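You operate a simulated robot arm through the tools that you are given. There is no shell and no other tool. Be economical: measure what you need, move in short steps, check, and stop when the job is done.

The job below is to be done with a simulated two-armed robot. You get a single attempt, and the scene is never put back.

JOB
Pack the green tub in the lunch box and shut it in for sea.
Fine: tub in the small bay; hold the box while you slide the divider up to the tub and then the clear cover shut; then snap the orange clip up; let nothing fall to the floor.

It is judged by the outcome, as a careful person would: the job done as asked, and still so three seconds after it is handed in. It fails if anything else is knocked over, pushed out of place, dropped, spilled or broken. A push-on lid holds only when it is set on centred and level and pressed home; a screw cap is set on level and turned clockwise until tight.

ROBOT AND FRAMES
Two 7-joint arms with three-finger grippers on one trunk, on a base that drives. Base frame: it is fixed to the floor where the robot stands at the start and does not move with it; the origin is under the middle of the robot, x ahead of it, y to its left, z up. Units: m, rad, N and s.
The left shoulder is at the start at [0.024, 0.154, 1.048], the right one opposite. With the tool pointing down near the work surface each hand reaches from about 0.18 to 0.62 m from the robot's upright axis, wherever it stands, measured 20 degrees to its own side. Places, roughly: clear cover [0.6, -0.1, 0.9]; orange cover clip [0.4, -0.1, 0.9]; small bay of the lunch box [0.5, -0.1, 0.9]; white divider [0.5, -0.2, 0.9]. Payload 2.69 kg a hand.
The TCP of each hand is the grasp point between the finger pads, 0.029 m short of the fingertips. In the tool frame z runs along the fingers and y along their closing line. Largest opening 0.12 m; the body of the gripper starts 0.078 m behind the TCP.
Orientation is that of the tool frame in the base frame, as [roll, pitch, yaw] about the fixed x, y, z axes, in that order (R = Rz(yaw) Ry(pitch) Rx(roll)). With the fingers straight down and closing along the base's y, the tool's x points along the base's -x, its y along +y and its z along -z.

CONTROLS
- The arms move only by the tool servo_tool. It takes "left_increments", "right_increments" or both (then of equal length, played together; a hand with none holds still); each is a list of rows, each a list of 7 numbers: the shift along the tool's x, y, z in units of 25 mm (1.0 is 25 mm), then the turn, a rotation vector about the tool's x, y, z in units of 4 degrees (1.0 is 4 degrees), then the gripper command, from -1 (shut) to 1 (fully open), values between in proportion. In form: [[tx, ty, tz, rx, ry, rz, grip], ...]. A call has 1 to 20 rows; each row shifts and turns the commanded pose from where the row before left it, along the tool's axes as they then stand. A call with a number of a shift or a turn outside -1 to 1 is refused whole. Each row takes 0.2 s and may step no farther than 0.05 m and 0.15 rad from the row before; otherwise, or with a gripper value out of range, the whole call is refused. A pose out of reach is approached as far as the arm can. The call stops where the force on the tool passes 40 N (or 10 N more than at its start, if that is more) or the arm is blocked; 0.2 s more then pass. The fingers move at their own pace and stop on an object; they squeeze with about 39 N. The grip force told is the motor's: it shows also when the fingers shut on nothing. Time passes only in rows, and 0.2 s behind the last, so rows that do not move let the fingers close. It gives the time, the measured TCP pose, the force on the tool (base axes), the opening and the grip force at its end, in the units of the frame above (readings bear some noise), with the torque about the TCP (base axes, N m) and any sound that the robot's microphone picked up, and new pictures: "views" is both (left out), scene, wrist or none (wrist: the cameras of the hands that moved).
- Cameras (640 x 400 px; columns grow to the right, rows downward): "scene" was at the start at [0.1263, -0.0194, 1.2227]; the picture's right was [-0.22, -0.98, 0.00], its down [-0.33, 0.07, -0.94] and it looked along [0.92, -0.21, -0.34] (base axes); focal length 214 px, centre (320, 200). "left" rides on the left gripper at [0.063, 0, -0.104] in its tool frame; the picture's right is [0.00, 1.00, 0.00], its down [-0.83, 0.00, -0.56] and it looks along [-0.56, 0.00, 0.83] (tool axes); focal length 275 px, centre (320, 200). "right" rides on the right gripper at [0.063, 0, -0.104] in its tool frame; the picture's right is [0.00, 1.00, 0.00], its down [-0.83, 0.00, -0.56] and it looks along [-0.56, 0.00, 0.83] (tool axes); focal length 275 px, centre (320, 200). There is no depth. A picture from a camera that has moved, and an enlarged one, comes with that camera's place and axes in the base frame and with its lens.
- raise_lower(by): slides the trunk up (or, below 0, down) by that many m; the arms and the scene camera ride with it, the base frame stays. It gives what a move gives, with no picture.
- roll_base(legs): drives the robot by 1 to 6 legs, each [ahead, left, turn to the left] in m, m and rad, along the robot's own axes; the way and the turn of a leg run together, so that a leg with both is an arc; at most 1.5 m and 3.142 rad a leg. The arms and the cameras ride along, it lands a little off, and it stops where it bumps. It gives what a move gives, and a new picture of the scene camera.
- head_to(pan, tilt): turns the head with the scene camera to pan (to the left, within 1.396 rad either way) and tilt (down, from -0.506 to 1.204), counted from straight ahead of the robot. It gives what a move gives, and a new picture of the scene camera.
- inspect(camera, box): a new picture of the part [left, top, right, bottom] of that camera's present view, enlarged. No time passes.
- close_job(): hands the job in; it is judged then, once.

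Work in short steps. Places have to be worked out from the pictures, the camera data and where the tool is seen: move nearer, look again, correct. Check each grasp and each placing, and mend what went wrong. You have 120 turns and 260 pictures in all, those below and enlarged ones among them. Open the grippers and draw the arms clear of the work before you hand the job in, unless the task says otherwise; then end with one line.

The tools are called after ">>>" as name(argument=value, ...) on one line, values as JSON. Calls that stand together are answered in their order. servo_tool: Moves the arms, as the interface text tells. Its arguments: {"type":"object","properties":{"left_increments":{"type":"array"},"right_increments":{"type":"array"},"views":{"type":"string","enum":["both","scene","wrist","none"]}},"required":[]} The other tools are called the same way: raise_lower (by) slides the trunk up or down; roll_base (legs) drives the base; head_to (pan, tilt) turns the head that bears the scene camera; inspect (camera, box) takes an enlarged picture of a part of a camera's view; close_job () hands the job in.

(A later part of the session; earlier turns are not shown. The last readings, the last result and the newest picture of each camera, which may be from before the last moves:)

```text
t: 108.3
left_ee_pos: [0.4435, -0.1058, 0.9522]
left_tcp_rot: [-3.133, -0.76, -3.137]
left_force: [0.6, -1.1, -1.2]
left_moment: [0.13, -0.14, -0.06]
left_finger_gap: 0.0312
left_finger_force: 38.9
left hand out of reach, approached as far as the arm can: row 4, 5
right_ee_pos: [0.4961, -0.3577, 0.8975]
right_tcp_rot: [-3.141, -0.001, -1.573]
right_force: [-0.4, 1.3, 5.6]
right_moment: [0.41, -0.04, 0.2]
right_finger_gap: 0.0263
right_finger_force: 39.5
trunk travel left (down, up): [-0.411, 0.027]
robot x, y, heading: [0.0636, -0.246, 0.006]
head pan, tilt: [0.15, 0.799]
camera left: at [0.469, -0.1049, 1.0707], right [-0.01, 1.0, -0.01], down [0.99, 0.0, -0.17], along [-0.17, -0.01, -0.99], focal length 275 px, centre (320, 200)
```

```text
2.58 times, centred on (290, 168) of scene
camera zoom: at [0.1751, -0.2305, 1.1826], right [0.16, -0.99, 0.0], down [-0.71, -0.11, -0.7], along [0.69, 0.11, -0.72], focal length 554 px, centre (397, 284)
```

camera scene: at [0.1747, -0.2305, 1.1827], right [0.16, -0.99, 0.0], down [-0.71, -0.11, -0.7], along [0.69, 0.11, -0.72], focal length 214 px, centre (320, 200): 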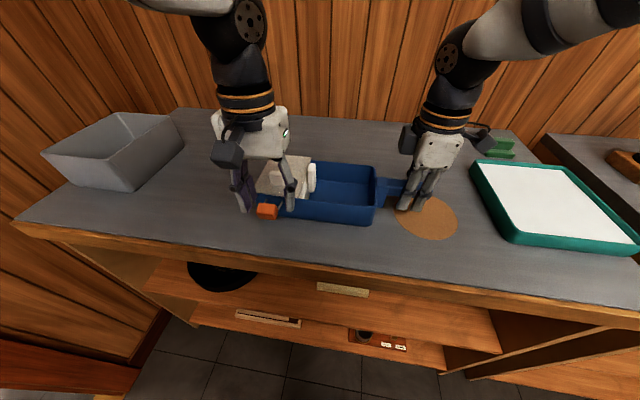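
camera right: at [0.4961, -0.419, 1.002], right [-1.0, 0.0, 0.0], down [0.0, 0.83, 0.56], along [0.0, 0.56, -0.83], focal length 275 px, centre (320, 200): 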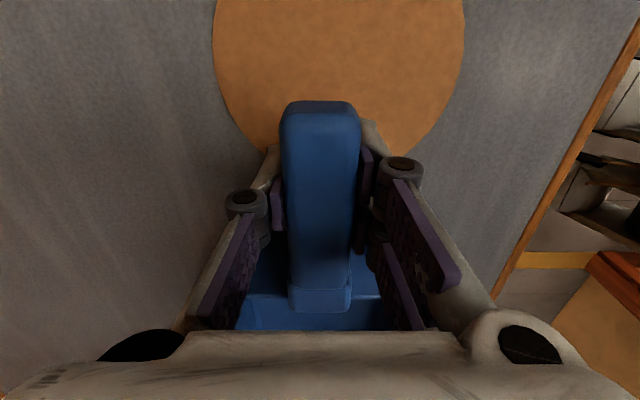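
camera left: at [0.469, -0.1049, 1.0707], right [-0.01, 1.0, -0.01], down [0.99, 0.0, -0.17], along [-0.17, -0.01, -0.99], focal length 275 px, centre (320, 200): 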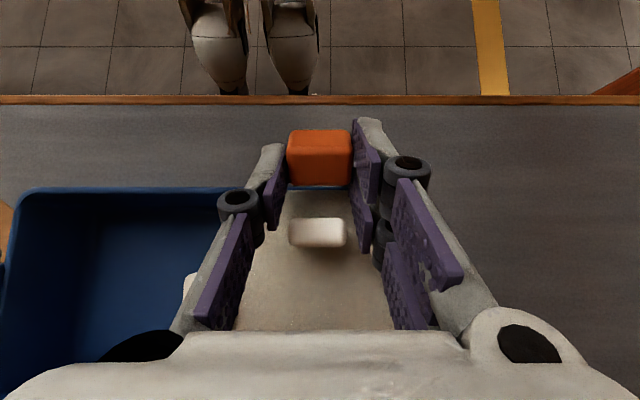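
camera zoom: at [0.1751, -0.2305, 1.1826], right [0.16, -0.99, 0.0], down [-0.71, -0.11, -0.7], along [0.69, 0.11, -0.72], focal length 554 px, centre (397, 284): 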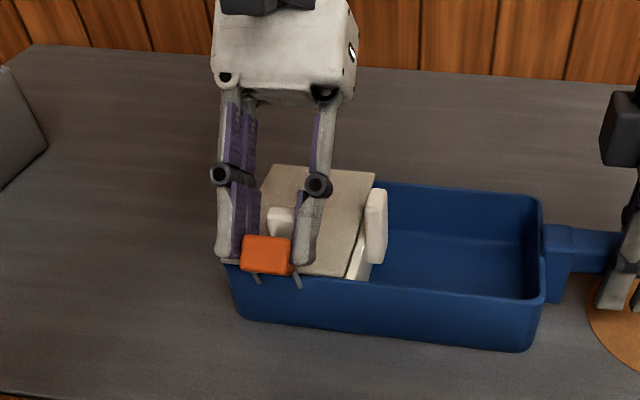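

Clip is now standing up (~140°). Release, turn the hand back to vertical in place while rising a little, then look.

>>> servo_tool(left_increments=[[0, 0, 0, 0, 0, 0, -0.2], [0, 0, 0, 0, 0, 0, 0], [0, 0, -0.05, 0, -1, 0, 0], [0, 0, -0.05, 0, -1, 0, 0], [0, 0, -0.05, 0, -1, 0, 0], [0, 0, -0.05, 0, -1, 0, 0], [0, 0, -0.05, 0, -1, 0, 0], [0, 0, -0.05, 0, -1, 0, 0], [0, 0, -0.05, 0, -1, 0, 0], [0, 0, -0.05, 0, -1, 0, 0], [0, 0, -0.05, 0, -1, 0, 0], [0, 0, -0.05, 0, -1, 0, 0], [0, 0, -0.05, 0, -1, 0, 0], [0, 0, 0, 0, 0, 0, 0]], views="wrist")

>>> inspect(camera="scene", box=[205, 90, 375, 245])

```text
t: 111.3
left_ee_pos: [0.4477, -0.1063, 0.9638]
left_tcp_rot: [-3.135, 0.01, -3.132]
left_force: [-0.7, -0.2, -0.4]
left_moment: [0.01, -0.01, -0.02]
left_finger_gap: 0.06
left_finger_force: 0.1
right_ee_pos: [0.4964, -0.3581, 0.8989]
right_tcp_rot: [3.141, 0.001, -1.572]
right_force: [-0.7, -0.2, -1.8]
right_moment: [-0.39, 0.04, 0.14]
right_finger_gap: 0.0262
right_finger_force: 39.7
trunk travel left (down, up): [-0.411, 0.027]
robot x, y, heading: [0.0586, -0.2468, 0.009]
head pan, tilt: [0.15, 0.799]
camera left: at [0.3839, -0.1063, 1.0672], right [0.0, 1.0, -0.01], down [0.83, 0.01, 0.56], along [0.56, 0.0, -0.83], focal length 275 px, centre (320, 200)
```

left: 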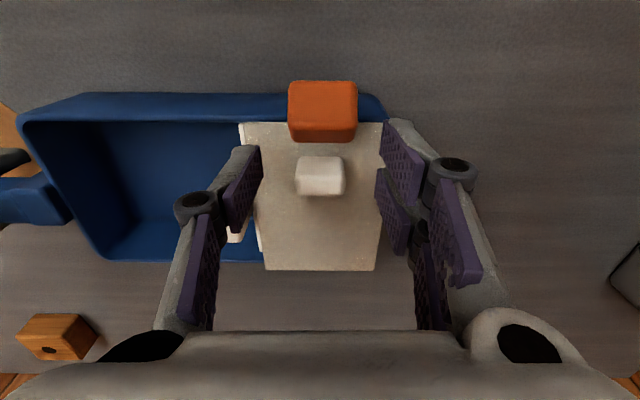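

```text
2.58 times, centred on (290, 168) of scene
camera zoom: at [0.1751, -0.2304, 1.1826], right [0.16, -0.99, 0.0], down [-0.71, -0.11, -0.7], along [0.69, 0.11, -0.72], focal length 554 px, centre (397, 284)
```

zoom: 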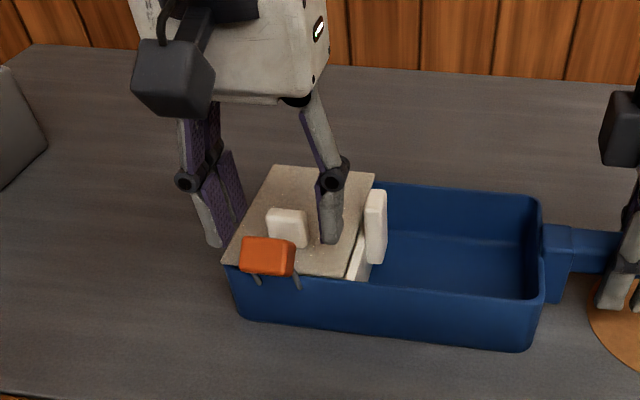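

The clip stands up at the front edge. Back the hand out (fingers straddling it), close the fingers, and then push it home in +x.

>>> servo_tool(left_increments=[[0.63, 0, 0, 0, 0, 0, 0], [0.63, 0, 0, 0, 0, 0, 0], [0.63, 0, 0, 0, 0, 0, 0], [0.65, 0, 0, 0, 0, 0, 0], [0, 0, 0, 0, 0, 0, -0.6], [0, 0, 0, 0, 0, 0, -1], [0, -0.1, 0.2, 0, 0, 0, -1], [0, 0, 0, 0, 0, 0, -1]], views="wrist")

>>> inspect(camera="scene", box=[225, 130, 335, 235])

```text
t: 113.1
left_ee_pos: [0.384, -0.1107, 0.9575]
left_tcp_rot: [-3.136, 0.01, -3.13]
left_force: [-0.4, -0.6, 1.0]
left_moment: [0.02, 0.0, -0.01]
left_finger_gap: 0.0001
left_finger_force: 28.6
right_ee_pos: [0.4958, -0.3572, 0.8991]
right_tcp_rot: [-3.141, -0.001, -1.573]
right_force: [0.1, -0.5, -0.9]
right_moment: [0.17, -0.02, 0.04]
right_finger_gap: 0.0266
right_finger_force: 39.5
trunk travel left (down, up): [-0.411, 0.027]
robot x, y, heading: [0.059, -0.2473, 0.008]
head pan, tilt: [0.15, 0.799]
camera left: at [0.3209, -0.1096, 1.0607], right [-0.01, 1.0, -0.01], down [0.83, 0.01, 0.56], along [0.56, 0.0, -0.83], focal length 275 px, centre (320, 200)
```

left: 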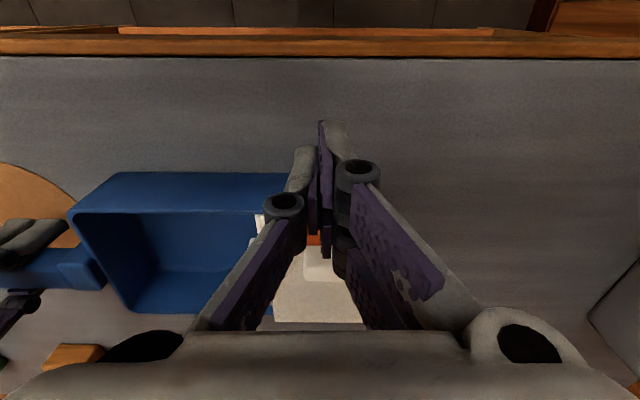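

```text
3.81 times, centred on (280, 182) of scene
camera zoom: at [0.1751, -0.2306, 1.1826], right [0.16, -0.99, 0.0], down [-0.71, -0.11, -0.7], along [0.69, 0.11, -0.72], focal length 817 px, centre (472, 267)
```

zoom: 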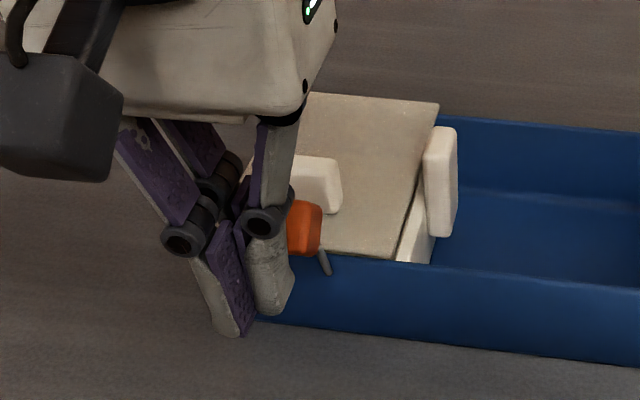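

Closed fingers sit in front of the clip. Push +x in small steps.

>>> servo_tool(left_increments=[[-0.3, 0, 0, 0, 0, 0, -1], [-0.3, 0, 0, 0, 0, 0, -1], [-0.2, 0, 0, 0, 0, 0, -1], [-0.2, 0, 0, 0, 0, 0, -1], [-0.15, 0, 0, 0, 0, 0, -1], [-0.15, 0, 0, 0, 0, 0, -1], [0, 0, 0, 0, 0, 0, -1]], views="none")

>>> inspect(camera="scene", box=[225, 130, 335, 235])

```text
t: 114.7
left_ee_pos: [0.4174, -0.1104, 0.9575]
left_tcp_rot: [-3.136, 0.01, -3.133]
left_force: [-8.1, 4.6, -0.2]
left_moment: [0.1, 0.19, 0.11]
left_finger_gap: 0.0002
left_finger_force: 28.4
right_ee_pos: [0.4956, -0.3571, 0.8995]
right_tcp_rot: [-3.139, 0.0, -1.572]
right_force: [6.8, -4.4, 2.7]
right_moment: [0.17, -0.02, -1.54]
right_finger_gap: 0.03
right_finger_force: 39.6
trunk travel left (down, up): [-0.411, 0.027]
robot x, y, heading: [0.0584, -0.2423, 0.004]
head pan, tilt: [0.15, 0.799]
```

```text
3.81 times, centred on (280, 182) of scene
camera zoom: at [0.1748, -0.2304, 1.1827], right [0.16, -0.99, 0.0], down [-0.71, -0.11, -0.7], along [0.69, 0.11, -0.72], focal length 817 px, centre (472, 267)
```

zoom: 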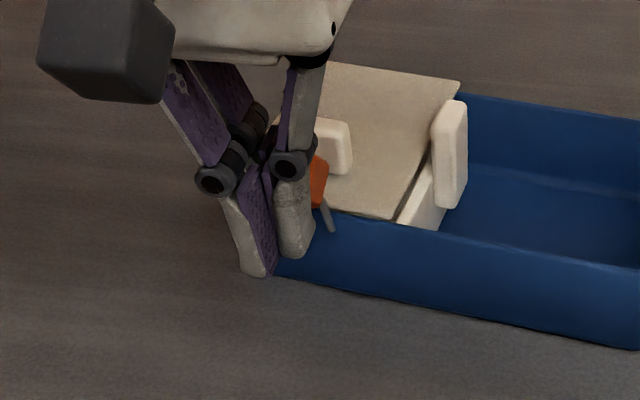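

The box yawed a bit instead of the clip turning further. Back off and look at box and clip.

>>> servo_tool(left_increments=[[0.5, 0, 0, 0, 0, 0, -1], [0.5, 0, -0.5, 0, 0, 0, -1], [0.5, 0.5, -1, 0, 0, 0, -1], [0, 1, -1, 0, 0, 0, -1], [0, 1, -0.5, 0, 0, 0, -1], [0, 1, 0, 0, 0, 0, -1], [0, 0, 0, 0, 0, 0, -1]], views="both")

>>> inspect(camera="scene", box=[245, 140, 395, 245])

>>> inspect(camera="right", box=[180, 80, 500, 400])

```text
t: 116.3
left_ee_pos: [0.3797, -0.0216, 1.0322]
left_tcp_rot: [-3.135, 0.01, -3.131]
left_force: [0.1, -0.7, 0.5]
left_moment: [0.0, -0.04, 0.02]
left_finger_gap: 0.0001
left_finger_force: 28.9
right_ee_pos: [0.4961, -0.3571, 0.899]
right_tcp_rot: [3.141, 0.0, -1.572]
right_force: [-1.5, 0.8, 0.5]
right_moment: [-0.09, 0.06, -0.06]
right_finger_gap: 0.0262
right_finger_force: 38.7
trunk travel left (down, up): [-0.411, 0.027]
robot x, y, heading: [0.061, -0.2434, 0.009]
head pan, tilt: [0.15, 0.799]
camera scene: at [0.175, -0.2304, 1.1826], right [0.16, -0.99, 0.0], down [-0.71, -0.11, -0.7], along [0.69, 0.11, -0.72], focal length 214 px, centre (320, 200)
camera left: at [0.3149, -0.0212, 1.1355], right [-0.01, 1.0, -0.01], down [0.83, 0.01, 0.56], along [0.56, 0.0, -0.83], focal length 275 px, centre (320, 200)
```

scene: 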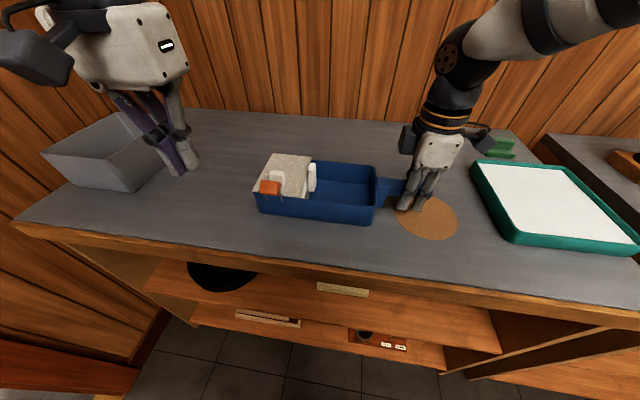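
left: 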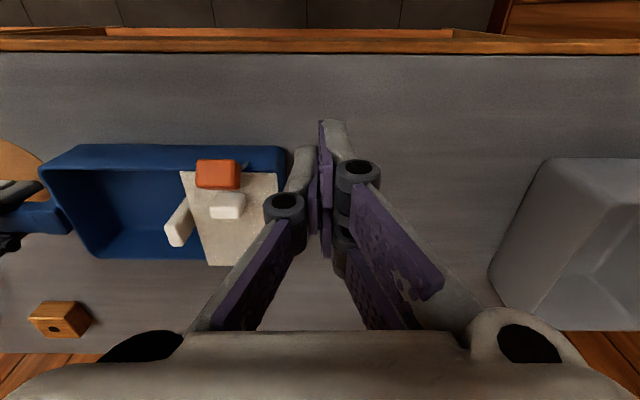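

```text
3.81 times, centred on (320, 192) of scene
camera zoom: at [0.175, -0.2304, 1.1826], right [0.16, -0.99, 0.0], down [-0.71, -0.11, -0.7], along [0.69, 0.11, -0.72], focal length 817 px, centre (320, 229)
```

zoom: 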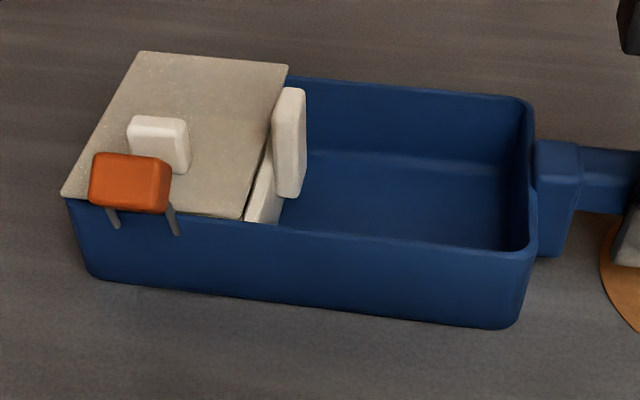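

```text
1.25 times, centred on (340, 240) of right
camera zoom: at [0.4959, -0.4189, 1.0021], right [-1.0, 0.0, 0.0], down [0.0, 0.83, 0.56], along [0.0, 0.56, -0.83], focal length 344 px, centre (295, 150)
```

zoom: 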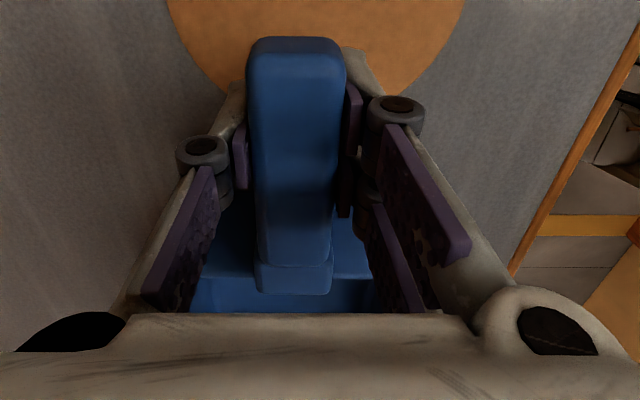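

The box sprang back square. To press the clip home without moving the box, I'll squeeze it between clip front and the cover knob's back, with the left hand turned 90°. Turn it first.

>>> servo_tool(left_increments=[[0, 0, -0.5, 0, 0, 1, 0], [0, 0, -0.5, 0, 0, 1, 0], [0, 0, 0, 0, 0, 1, 0], [0, 0, 0, 0, 0, 1, 0], [0, 0, 0, 0, 0, 1, 0], [0, 0, 0, 0, 0, 1, 0], [0, 0, 0, 0, 0, 1, 0], [0, 0, 0, 0, 0, 1, 0], [0, 0, 0, 0, 0, 1, 0], [0, 0, 0, 0, 0, 1, 0], [0, 0, 0, 0, 0, 1, 0], [0, 0, 0, 0, 0, 1, 0], [0, 0, 0, 0, 0, 1, 0], [0, 0, 0, 0, 0, 1, 0], [0, 0, 0, 0, 0, 1, 0], [0, 0, 0, 0, 0, 1, 0], [0, 0, 0, 0, 0, 1, 0], [0, 0, 0, 0, 0, 1, 0], [0, 0, 0, 0, 0, 1, 0], [0, 0, 0, 0, 0, 1, 0.3]], views="wrist")

```text
t: 120.5
left_ee_pos: [0.3779, -0.0229, 1.0567]
left_tcp_rot: [3.131, 0.006, 1.752]
left_force: [0.0, 0.5, -1.0]
left_moment: [-0.02, -0.03, -0.01]
left_finger_gap: 0.078
left_finger_force: 0.0
right_ee_pos: [0.4949, -0.3576, 0.8984]
right_tcp_rot: [3.141, 0.001, -1.572]
right_force: [1.2, -0.5, -0.5]
right_moment: [-0.02, -0.05, -0.17]
right_finger_gap: 0.0266
right_finger_force: 38.0
trunk travel left (down, up): [-0.411, 0.027]
robot x, y, heading: [0.0614, -0.2435, 0.002]
head pan, tilt: [0.15, 0.799]
camera left: at [0.3658, 0.0414, 1.1603], right [0.98, 0.18, 0.01], down [0.14, -0.82, 0.56], along [0.11, -0.55, -0.83], focal length 275 px, centre (320, 200)
```

left: 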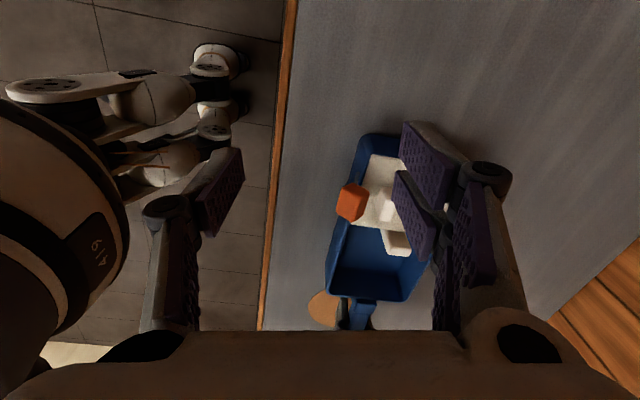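

Finish the turn and move over the clip/knob pair at (0.444, −0.1075) for a view.

>>> servo_tool(left_increments=[[0, 0, 0, 0, 0, 0.9, 0.33], [0, 0, 0, 0, 0, 0.9, 0.33], [0, 0, 0, 0, 0, 0.8, 0.33], [-0.7, 0.55, 0.3, 0, 0, 0, 0.33], [-0.7, 0.55, 0.4, 0, 0, 0, 0.33], [-0.7, 0.55, 0.4, 0, 0, 0, 0.33], [-0.7, 0.55, 0.4, 0, 0, 0, 0.33], [-0.58, 0.42, 0.5, 0, 0, 0, 0.33], [0, 0, 0, 0, 0, 0, 0.33]], views="wrist")

>>> inspect(camera="left", box=[210, 60, 430, 240])

```text
t: 122.5
left_ee_pos: [0.4431, -0.1062, 1.0091]
left_tcp_rot: [3.132, 0.007, 1.575]
left_force: [0.3, 0.5, 0.6]
left_moment: [-0.02, 0.02, 0.0]
left_finger_gap: 0.0798
left_finger_force: 0.0
right_ee_pos: [0.4959, -0.3586, 0.8989]
right_tcp_rot: [3.142, 0.002, -1.572]
right_force: [0.8, 0.6, -1.6]
right_moment: [0.11, -0.05, -0.01]
right_finger_gap: 0.0263
right_finger_force: 39.1
trunk travel left (down, up): [-0.411, 0.027]
robot x, y, heading: [0.0582, -0.2406, 0.005]
head pan, tilt: [0.15, 0.799]
camera left: at [0.4424, -0.0413, 1.1129], right [1.0, 0.0, 0.01], down [-0.01, -0.83, 0.56], along [0.01, -0.56, -0.83], focal length 275 px, centre (320, 200)
```

left: 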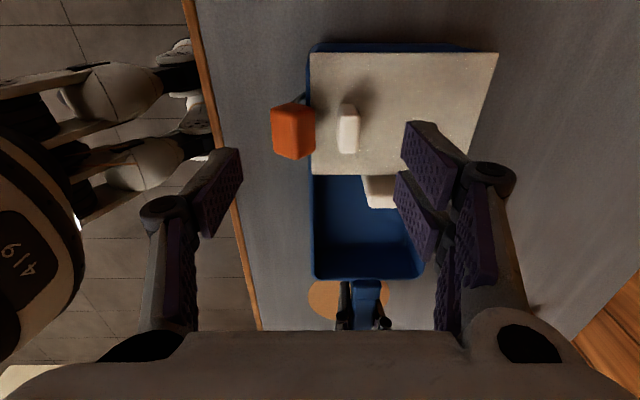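

```text
2.22 times, centred on (320, 150) of left
camera zoom: at [0.4424, -0.0413, 1.1129], right [1.0, 0.0, 0.01], down [-0.01, -0.83, 0.56], along [0.01, -0.56, -0.83], focal length 612 px, centre (320, 311)
```

zoom: 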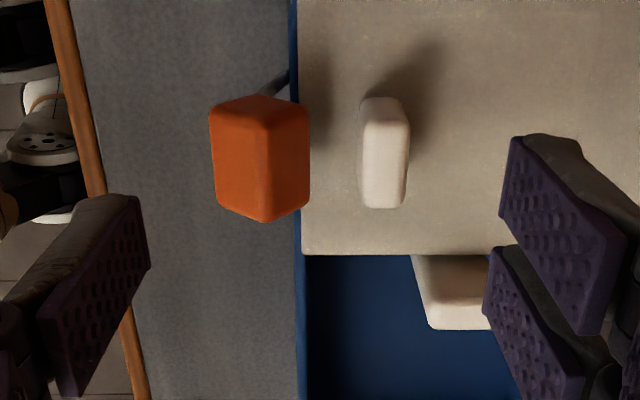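

Clear side view: the clip leans out ~40° short of fully over. I'll straddle clip and knob (TCP x≈0.447), descend to z≈0.946, check.

>>> servo_tool(left_increments=[[0, 0.16, 0.5, 0, 0, 0, 0.5], [0, 0, 0.7, 0, 0, 0, 0.5], [0, 0, 0.7, 0, 0, 0, 0.5], [0, 0, 0.6, 0, 0, 0, 0.5], [0, 0, 0, 0, 0, 0, 0.5]], views="wrist")

>>> inspect(camera="scene", box=[225, 110, 355, 235])

```text
t: 123.7
left_ee_pos: [0.4493, -0.1072, 0.9456]
left_tcp_rot: [3.134, 0.007, 1.571]
left_force: [0.3, -0.5, 0.4]
left_moment: [0.01, -0.02, 0.0]
left_finger_gap: 0.0902
left_finger_force: 0.0
right_ee_pos: [0.4954, -0.3579, 0.8988]
right_tcp_rot: [3.142, -0.001, -1.574]
right_force: [-1.2, -1.0, -1.1]
right_moment: [0.02, 0.01, -0.09]
right_finger_gap: 0.0267
right_finger_force: 38.9
trunk travel left (down, up): [-0.411, 0.027]
robot x, y, heading: [0.0593, -0.2425, 0.005]
head pan, tilt: [0.15, 0.799]
camera left: at [0.4484, -0.0421, 1.0499], right [1.0, 0.0, 0.01], down [-0.01, -0.83, 0.56], along [0.01, -0.56, -0.83], focal length 275 px, centre (320, 200)
```

left: 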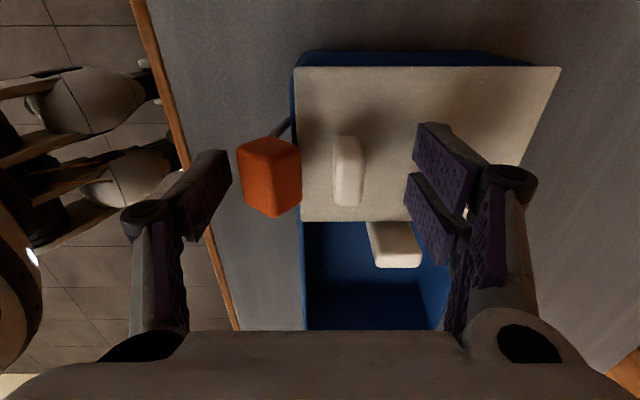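

```text
3.20 times, centred on (290, 172) of scene
camera zoom: at [0.1751, -0.2306, 1.1826], right [0.16, -0.99, 0.0], down [-0.71, -0.11, -0.7], along [0.69, 0.11, -0.72], focal length 686 px, centre (416, 288)
```

zoom: 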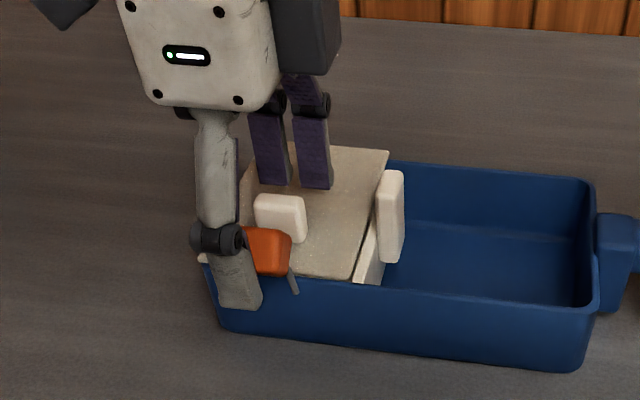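

Straddling correctly. Close gradually to squeeze the clip over.

>>> servo_tool(left_increments=[[0, 0, 0, 0, 0, 0, 0.2], [0, 0, 0, 0, 0, 0, 0.0], [0, 0, 0, 0, 0, 0, -0.1], [0, 0, 0, 0, 0, 0, -0.2], [0, 0, 0, 0, 0, 0, -0.3], [0, 0, 0, 0, 0, 0, -0.3]], views="wrist")

>>> inspect(camera="scene", box=[225, 110, 355, 235])

```text
t: 125.1
left_ee_pos: [0.4493, -0.1055, 0.946]
left_tcp_rot: [3.133, 0.004, 1.572]
left_force: [-15.7, 11.8, 7.9]
left_moment: [-0.11, 0.0, -1.41]
left_finger_gap: 0.0533
left_finger_force: 38.6
right_ee_pos: [0.4969, -0.3567, 0.8996]
right_tcp_rot: [-3.14, 0.0, -1.572]
right_force: [13.2, -10.3, -4.5]
right_moment: [0.15, -0.05, -1.32]
right_finger_gap: 0.0275
right_finger_force: 38.9
trunk travel left (down, up): [-0.411, 0.027]
robot x, y, heading: [0.0599, -0.2485, 0.006]
head pan, tilt: [0.15, 0.799]
camera left: at [0.4479, -0.0419, 1.0505], right [1.0, 0.0, 0.01], down [-0.01, -0.83, 0.56], along [0.01, -0.56, -0.83], focal length 275 px, centre (320, 200)
```

left: 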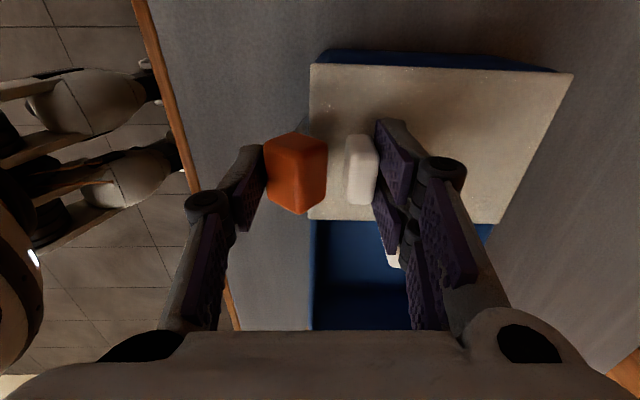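

```text
3.20 times, centred on (290, 172) of scene
camera zoom: at [0.1745, -0.2306, 1.1827], right [0.16, -0.99, 0.0], down [-0.71, -0.11, -0.7], along [0.69, 0.11, -0.72], focal length 686 px, centre (416, 288)
```

zoom: 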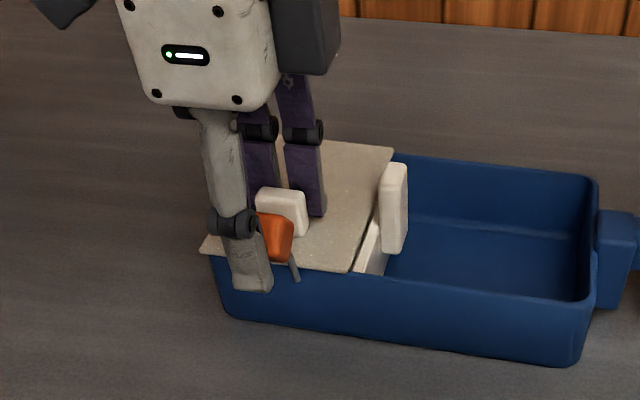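

High squeeze with hardly any further turn. Zoom in to judge the clip's angle and whether it's at its end.

>>> inspect(camera="left", box=[230, 90, 410, 240])

>>> inspect(camera="scene", box=[265, 160, 325, 215])

```text
2.67 times, centred on (320, 165) of left
camera zoom: at [0.4479, -0.0419, 1.0505], right [1.0, 0.0, 0.01], down [-0.01, -0.83, 0.56], along [0.01, -0.56, -0.83], focal length 734 px, centre (320, 293)
```

zoom: 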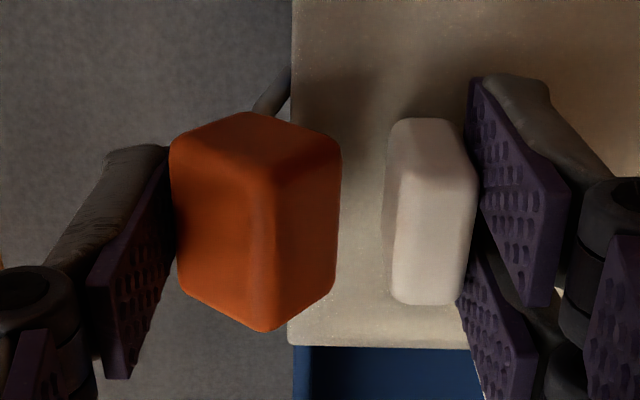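

```text
7.27 times, centred on (295, 188) of scene
camera zoom: at [0.1745, -0.2306, 1.1827], right [0.16, -0.99, 0.0], down [-0.71, -0.11, -0.7], along [0.69, 0.11, -0.72], focal length 1560 px, centre (502, 291)
```

zoom: 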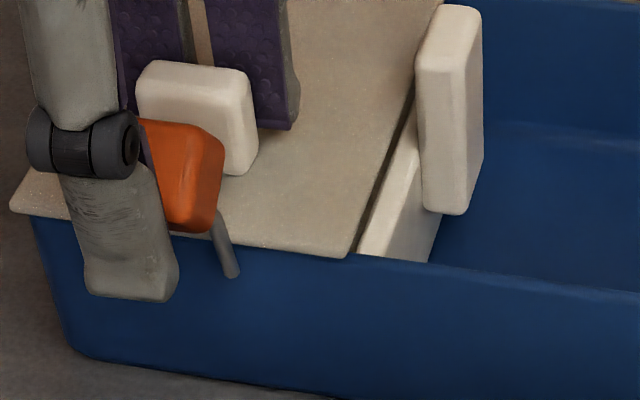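

The clip still leans out slightly (~18° short of vertical), so it isn't home. Increase: full squeeze with slight +x bias, checking for a snap.

>>> servo_tool(left_increments=[[0, 0, 0, 0, 0, 0, -1], [0, -0.1, 0, 0, 0, 0, -1], [0, -0.1, 0, 0, 0, 0, -1], [0, 0, 0, 0, 0, 0, -1], [0, 0, 0, 0, 0, 0, -1]], views="wrist")

```text
t: 126.3
left_ee_pos: [0.4451, -0.1071, 0.9465]
left_tcp_rot: [3.132, 0.005, 1.573]
left_force: [-4.1, 4.5, 1.1]
left_moment: [0.46, -0.71, -0.22]
left_finger_gap: 0.0526
left_finger_force: 38.9
right_ee_pos: [0.4958, -0.357, 0.8983]
right_tcp_rot: [-3.141, 0.0, -1.572]
right_force: [3.8, -7.7, 2.7]
right_moment: [-0.62, 0.2, -0.86]
right_finger_gap: 0.0268
right_finger_force: 38.7
trunk travel left (down, up): [-0.411, 0.027]
robot x, y, heading: [0.0578, -0.2423, 0.011]
head pan, tilt: [0.15, 0.799]
camera left: at [0.4432, -0.0426, 1.0504], right [1.0, 0.0, 0.01], down [-0.01, -0.83, 0.56], along [0.01, -0.56, -0.83], focal length 275 px, centre (320, 200)
```

left: 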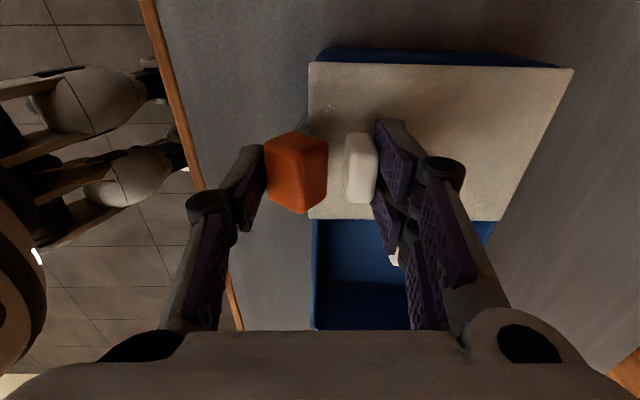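

The clip doesn't move under the full squeeze, so it's at its stop. Open and rise to check it stays.

>>> servo_tool(left_increments=[[0, 0, 0, 0, 0, 0, 0.0], [0, 0, 0, 0, 0, 0, 0.5], [0, 0, 0, 0, 0, 0, 0.5], [0, 0, -0.7, 0, 0, 0, 0.5], [0, 0, -0.9, 0, 0, 0, 0.5], [0, 0, -0.9, 0, 0, 0, 0.5], [0, 0, 0, 0, 0, 0, 0.5]], views="none")

>>> inspect(camera="left", box=[230, 30, 450, 240])

>>> inspect(camera="scene", box=[245, 140, 345, 235])

```text
t: 127.9
left_ee_pos: [0.4444, -0.1049, 1.007]
left_tcp_rot: [3.133, 0.005, 1.573]
left_force: [0.1, -0.7, -0.1]
left_moment: [0.07, 0.01, 0.02]
left_finger_gap: 0.09
left_finger_force: 0.0
right_ee_pos: [0.496, -0.3566, 0.8987]
right_tcp_rot: [3.141, 0.0, -1.571]
right_force: [0.7, 1.0, 1.9]
right_moment: [0.51, 0.0, -0.46]
right_finger_gap: 0.0264
right_finger_force: 38.7
trunk travel left (down, up): [-0.411, 0.027]
robot x, y, heading: [0.06, -0.2441, 0.004]
head pan, tilt: [0.15, 0.799]
```

```text
1.90 times, centred on (340, 135) of left
camera zoom: at [0.4436, -0.0406, 1.1122], right [1.0, 0.0, 0.01], down [-0.01, -0.83, 0.56], along [0.01, -0.56, -0.83], focal length 524 px, centre (282, 324)
```

zoom: 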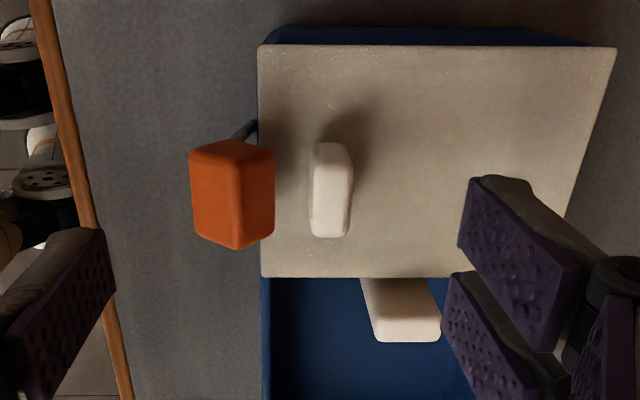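

```text
4.21 times, centred on (295, 188) of scene
camera zoom: at [0.175, -0.2305, 1.1826], right [0.16, -0.99, 0.0], down [-0.71, -0.11, -0.7], along [0.69, 0.11, -0.72], focal length 903 px, centre (425, 253)
```

zoom: 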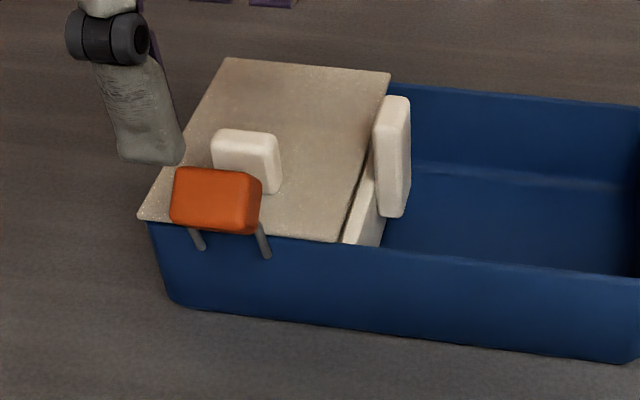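

Look closely at the rods where they meet the cover's front edge, to be sure nothing blocks the clip.

>>> inspect(camera="left", box=[290, 40, 360, 110])

>>> inspect(camera="scene", box=[275, 172, 320, 207])

```text
5.71 times, centred on (325, 75) of left
camera zoom: at [0.4436, -0.0406, 1.1122], right [1.0, 0.0, 0.01], down [-0.01, -0.83, 0.56], along [0.01, -0.56, -0.83], focal length 1573 px, centre (291, 914)
```

zoom: 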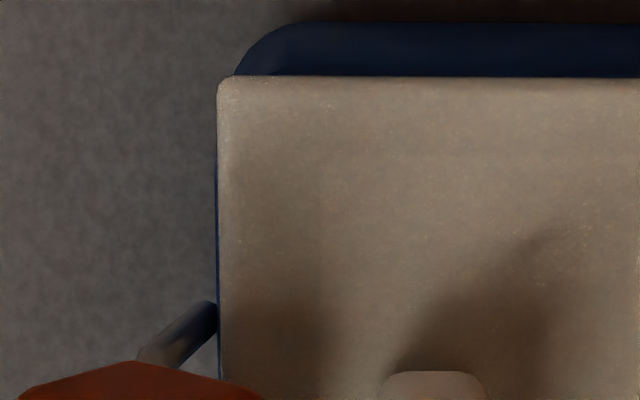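

```text
11.43 times, centred on (298, 190) of scene
camera zoom: at [0.175, -0.2305, 1.1826], right [0.16, -0.99, 0.0], down [-0.71, -0.11, -0.7], along [0.69, 0.11, -0.72], focal length 2451 px, centre (577, 320)
```

zoom: 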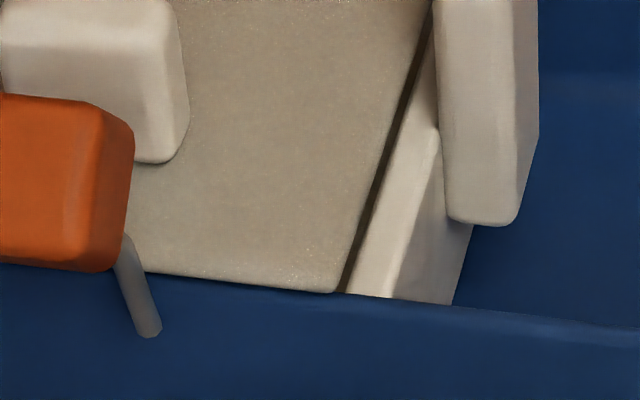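

Nothing blocks it; the rods still lean outward, so I want to be certain it's snapped. I'll turn the left hand back and grip the clip again for a firm rotation test.

>>> servo_tool(left_increments=[[0, 0, -0.6, 0, 0, -1, 0.3], [0, 0, -0.6, 0, 0, -1, 0], [0, 0, 0, 0, 0, -1, 0], [0, 0, 0, 0, 0, -1, 0], [0, 0, 0, 0, 0, -1, 0], [0, 0, 0, 0, 0, -1, 0], [0, 0, 0, 0, 0, -1, 0], [0, 0, 0, 0, 0, -1, 0], [0, 0, 0, 0, 0, -1, 0], [0, 0, 0, 0, 0, -1, 0], [0, 0, 0, 0, 0, -1, 0], [0, 0, 0, 0, 0, -1, 0], [0, 0, 0, 0, 0, -1, 0], [0, 0, 0, 0, 0, -1, 0], [0, 0, 0, 0, 0, -1, 0], [0, 0, 0, 0, 0, -1, 0], [0, 0, 0, 0, 0, -1, 0], [0, 0, 0, 0, 0, -1, 0], [0, 0, 0, 0, 0, -1, 0], [0, 0, 0, 0, 0, -1, 0]], views="none")

```text
t: 132.1
left_ee_pos: [0.443, -0.1073, 1.0375]
left_tcp_rot: [-3.138, 0.01, 2.971]
left_force: [-0.4, -1.2, 0.0]
left_moment: [-0.04, -0.04, 0.02]
left_finger_gap: 0.06
left_finger_force: 0.0
right_ee_pos: [0.4954, -0.3578, 0.8988]
right_tcp_rot: [3.141, -0.002, -1.573]
right_force: [1.9, -1.1, 1.8]
right_moment: [0.05, -0.01, -0.31]
right_finger_gap: 0.0265
right_finger_force: 39.0
trunk travel left (down, up): [-0.411, 0.027]
robot x, y, heading: [0.0591, -0.2472, 0.002]
head pan, tilt: [0.15, 0.799]
```

Finish the turn, tilt +20°, and position above the clip.

>>> servo_tool(left_increments=[[0, 0, 0, 0, 0, -0.8, 0], [0, 0, 0, 0, 0, -0.8, 0], [0, 0, 0, 0, 0, -0.8, 0], [0.5, 0, 0.5, 0, 0, 0, 0], [0.54, 0, 0.5, 0, 0, 0, 0], [0, 0, 0, 0, -1, 0, 0], [0, 0, 0, 0, -1, 0, 0], [0, 0, 0, 0, -1, 0, 0], [0, 0, 0, 0, -1, 0, 0], [0, 0, 0, 0, -1, 0, 0], [0, 0, 0, 0, 0, 0, 0]], views="wrist")

```text
t: 134.5
left_ee_pos: [0.4175, -0.1068, 1.0127]
left_tcp_rot: [-3.136, 0.36, 3.14]
left_force: [0.6, -0.7, 0.5]
left_moment: [0.0, 0.02, -0.03]
left_finger_gap: 0.0598
left_finger_force: 0.1
right_ee_pos: [0.4956, -0.3562, 0.8981]
right_tcp_rot: [-3.141, 0.001, -1.572]
right_force: [0.6, -0.5, 0.8]
right_moment: [-0.01, -0.02, -0.3]
right_finger_gap: 0.0265
right_finger_force: 38.9
trunk travel left (down, up): [-0.411, 0.027]
robot x, y, heading: [0.0607, -0.2425, 0.007]
head pan, tilt: [0.15, 0.799]
camera left: at [0.3212, -0.1048, 1.0877], right [0.01, 1.0, 0.0], down [0.58, 0.0, 0.81], along [0.81, -0.01, -0.58], focal length 275 px, centre (320, 200)
```

left: 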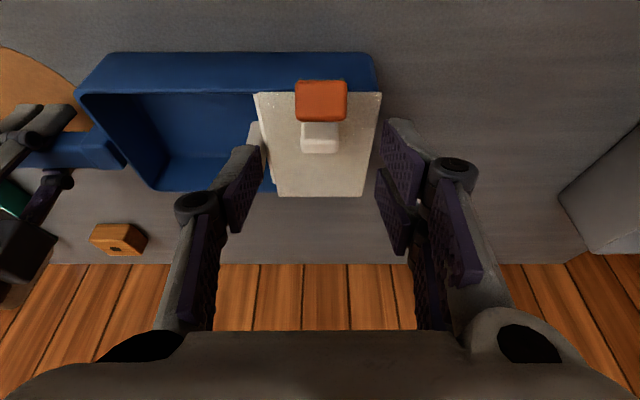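

Descend onto the clip and grip it.

>>> servo_tool(left_increments=[[0.28, 0, 0.75, 0, 0, 0, 0], [0.28, 0, 0.75, 0, 0, 0, 0], [0.28, 0, 0.7, 0, 0, 0, 0], [0, 0, 0, 0, 0, 0, -0.3], [0, 0, 0, 0, 0, 0, -0.7], [0, 0, 0, 0, 0, 0, -1], [0, 0, 0, 0, 0, 0, -1]], views="wrist")

>>> inspect(camera="scene", box=[225, 120, 345, 235])

```text
t: 136.1
left_ee_pos: [0.4165, -0.1052, 0.9525]
left_tcp_rot: [-3.138, 0.359, 3.138]
left_force: [0.4, -5.5, -0.4]
left_moment: [-0.14, 0.01, 0.06]
left_finger_gap: 0.0312
left_finger_force: 39.3
right_ee_pos: [0.4962, -0.3583, 0.8977]
right_tcp_rot: [3.141, 0.001, -1.573]
right_force: [-0.7, 3.7, 2.2]
right_moment: [-0.3, 0.05, -0.37]
right_finger_gap: 0.0264
right_finger_force: 39.0
trunk travel left (down, up): [-0.411, 0.027]
robot x, y, heading: [0.0599, -0.2453, 0.004]
head pan, tilt: [0.15, 0.799]
camera left: at [0.3202, -0.104, 1.0277], right [0.01, 1.0, 0.0], down [0.58, 0.0, 0.81], along [0.81, -0.01, -0.58], focal length 275 px, centre (320, 200)
```

left: 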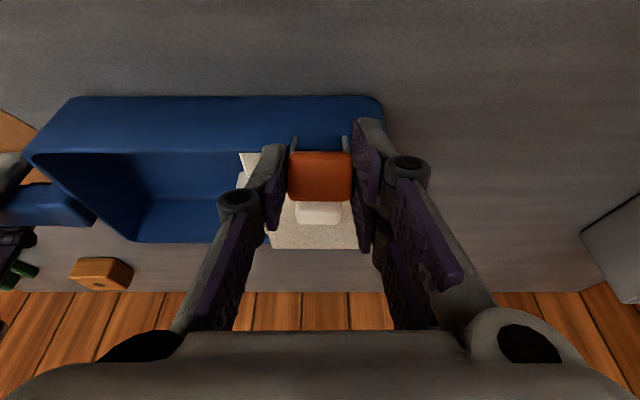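

```text
3.48 times, centred on (285, 178) of scene
camera zoom: at [0.1751, -0.2306, 1.1826], right [0.16, -0.99, 0.0], down [-0.71, -0.11, -0.7], along [0.69, 0.11, -0.72], focal length 746 px, centre (442, 278)
```

zoom: 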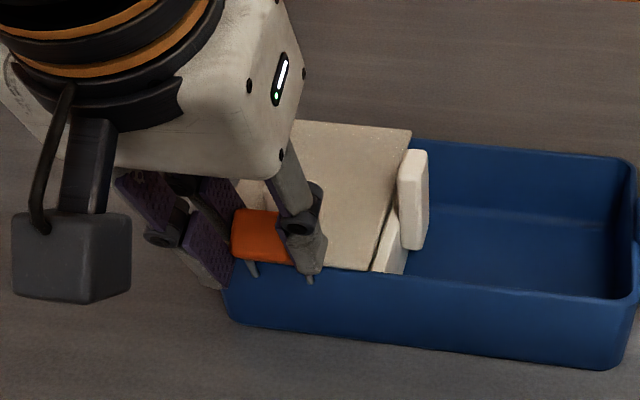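

Gripped. Rotate rigidly about the hinge by 12° and watch force/moment and whether the clip or the box turns.

>>> servo_tool(left_increments=[[-0.155, 0, 0.012, 0, 1, 0, -1], [-0.155, 0, 0.012, 0, 1, 0, -1], [-0.155, 0, 0.012, 0, 1, 0, -1], [0, 0, 0, 0, 0, 0, -1]], views="wrist")

>>> inspect(camera="scene", box=[225, 120, 345, 235])

```text
t: 137.1
left_ee_pos: [0.4267, -0.1065, 0.9563]
left_tcp_rot: [-3.138, 0.147, 3.137]
left_force: [-9.4, 7.2, 4.3]
left_moment: [0.19, -0.79, -0.16]
left_finger_gap: 0.0314
left_finger_force: 39.0
right_ee_pos: [0.4962, -0.3573, 0.8987]
right_tcp_rot: [-3.138, -0.001, -1.571]
right_force: [9.3, -4.6, 2.3]
right_moment: [0.69, 0.25, -1.11]
right_finger_gap: 0.0266
right_finger_force: 38.7
trunk travel left (down, up): [-0.411, 0.027]
robot x, y, heading: [0.063, -0.239, 0.005]
head pan, tilt: [0.15, 0.799]
camera left: at [0.3496, -0.1041, 1.049], right [0.01, 1.0, 0.0], down [0.74, 0.0, 0.67], along [0.67, -0.01, -0.74], focal length 275 px, centre (320, 200)
```

left: 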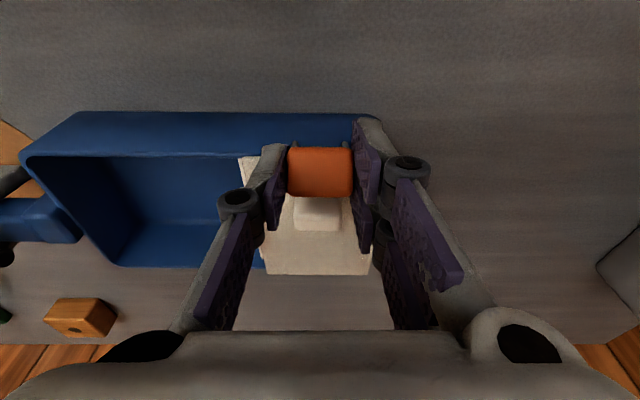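

```text
3.48 times, centred on (285, 178) of scene
camera zoom: at [0.1745, -0.2303, 1.1828], right [0.16, -0.99, 0.0], down [-0.71, -0.11, -0.7], along [0.69, 0.11, -0.72], focal length 746 px, centre (442, 278)
```

zoom: 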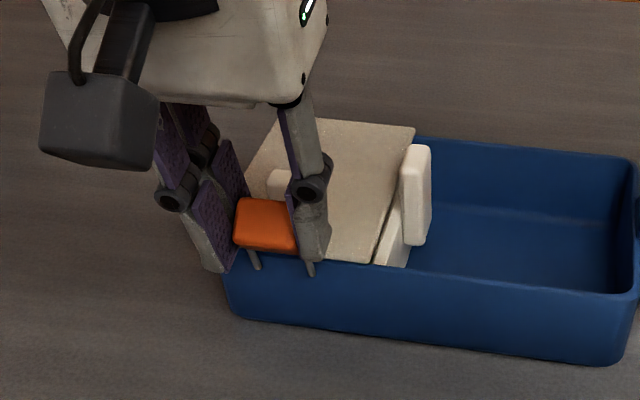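

Resistance is now ~1.3 N·m about the hinge, far above its friction. One further small push to make sure nothing is left to snap.

>>> servo_tool(left_increments=[[-0.155, 0, 0.012, 0, 1, 0, -1], [-0.155, 0, 0.012, 0, 1, 0, -1], [0, 0, 0, 0, 0, 0, -1]], views="wrist")

>>> inspect(camera="left", box=[220, 90, 420, 270])

```text
t: 137.9
left_ee_pos: [0.4345, -0.1054, 0.9555]
left_tcp_rot: [-3.139, 0.007, 3.137]
left_force: [-11.3, 14.3, -1.0]
left_moment: [0.48, -0.69, -0.3]
left_finger_gap: 0.0311
left_finger_force: 39.2
right_ee_pos: [0.4951, -0.3576, 0.8996]
right_tcp_rot: [-3.14, -0.002, -1.573]
right_force: [9.8, -12.3, 10.6]
right_moment: [0.65, 0.37, -1.24]
right_finger_gap: 0.0266
right_finger_force: 38.7
trunk travel left (down, up): [-0.411, 0.027]
robot x, y, heading: [0.0592, -0.2456, 0.006]
head pan, tilt: [0.15, 0.799]
camera left: at [0.3708, -0.1036, 1.0594], right [0.01, 1.0, 0.0], down [0.83, -0.01, 0.56], along [0.56, -0.01, -0.83], focal length 275 px, centre (320, 200)
```

left: 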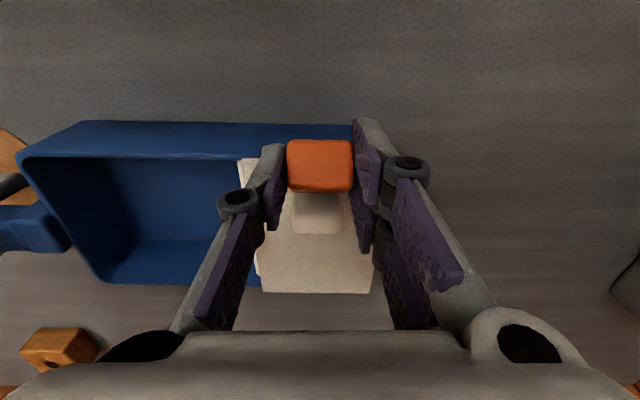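

```text
2.22 times, centred on (320, 180) of left
camera zoom: at [0.3708, -0.1036, 1.0594], right [0.01, 1.0, 0.0], down [0.83, -0.01, 0.56], along [0.56, -0.01, -0.83], focal length 612 px, centre (320, 244)
```

zoom: 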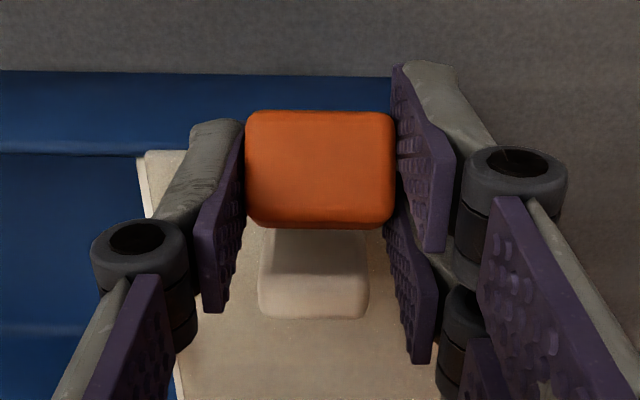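

It's a solid stop (the grip slips before the clip turns). Relax, release, and rise clear.

>>> servo_tool(left_increments=[[0.155, 0, -0.012, 0, -1, 0, -1], [0.155, 0, -0.012, 0, -1, 0, -1], [0, 0, 0, 0, 0, 0, -0.3], [0, 0, 0, 0, 0, 0, 0], [0, 0, 0, 0, 0, 0, 0], [0, 0, -0.8, 0, 0, 0, 0], [0, 0, -0.9, 0, 0, 0, 0], [0, 0.5, -0.9, 0, 0, 0, 0], [0, 0.9, -0.5, 0, 0, 0, 0], [0, 0.9, 0, 0, 0, 0, 0], [0, 0.9, 0, 0, 0, 0, 0], [0, 0, 0, 0, 0, 0, 0]], views="both")

>>> inspect(camera="scene", box=[245, 140, 395, 245])

>>> inspect(camera="left", box=[40, 100, 280, 260])

```text
t: 140.5
left_ee_pos: [0.4176, -0.0245, 1.033]
left_tcp_rot: [-3.136, 0.148, 3.139]
left_force: [-1.1, -0.8, 0.3]
left_moment: [0.01, -0.01, -0.02]
left_finger_gap: 0.0602
left_finger_force: 0.1
right_ee_pos: [0.4953, -0.3581, 0.8982]
right_tcp_rot: [-3.14, 0.0, -1.571]
right_force: [0.3, 0.4, -5.7]
right_moment: [-1.02, 0.02, 0.0]
right_finger_gap: 0.0267
right_finger_force: 38.9
trunk travel left (down, up): [-0.411, 0.027]
robot x, y, heading: [0.0561, -0.2432, 0.01]
head pan, tilt: [0.15, 0.799]
camera scene: at [0.1754, -0.2308, 1.1826], right [0.16, -0.99, 0.0], down [-0.71, -0.11, -0.7], along [0.69, 0.11, -0.72], focal length 214 px, centre (320, 200)
camera left: at [0.3404, -0.0241, 1.1265], right [0.01, 1.0, 0.0], down [0.74, 0.0, 0.67], along [0.67, -0.01, -0.74], focal length 275 px, centre (320, 200)
```

scene: 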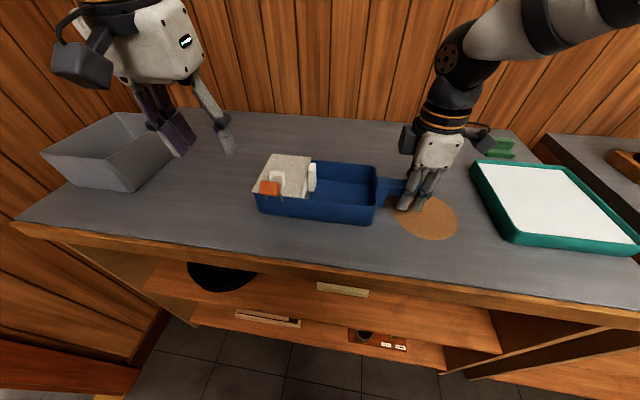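
left: 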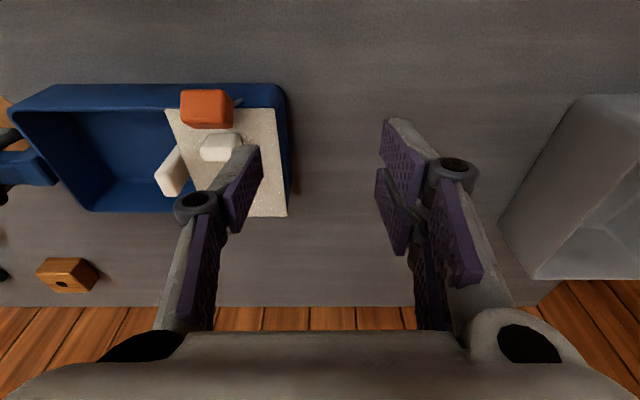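

```text
3.81 times, centred on (320, 192) of scene
camera zoom: at [0.1754, -0.2308, 1.1826], right [0.16, -0.99, 0.0], down [-0.71, -0.11, -0.7], along [0.69, 0.11, -0.72], focal length 817 px, centre (320, 229)
```

zoom: 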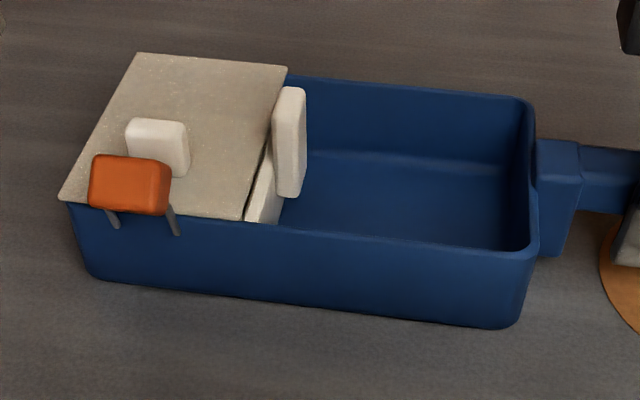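

```text
2.50 times, centred on (160, 180) of left
camera zoom: at [0.3404, -0.0241, 1.1265], right [0.01, 1.0, 0.0], down [0.74, 0.0, 0.67], along [0.67, -0.01, -0.74], focal length 688 px, centre (720, 250)
```

zoom: 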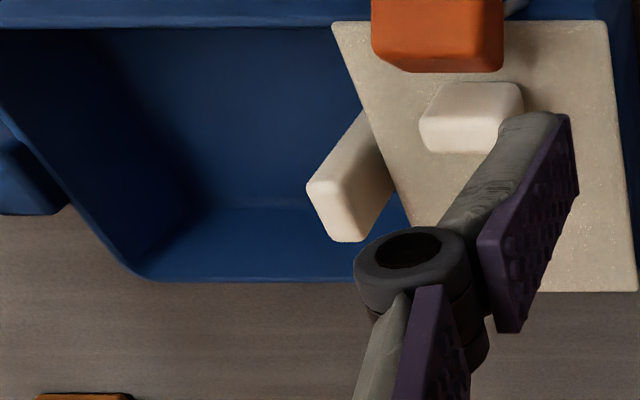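

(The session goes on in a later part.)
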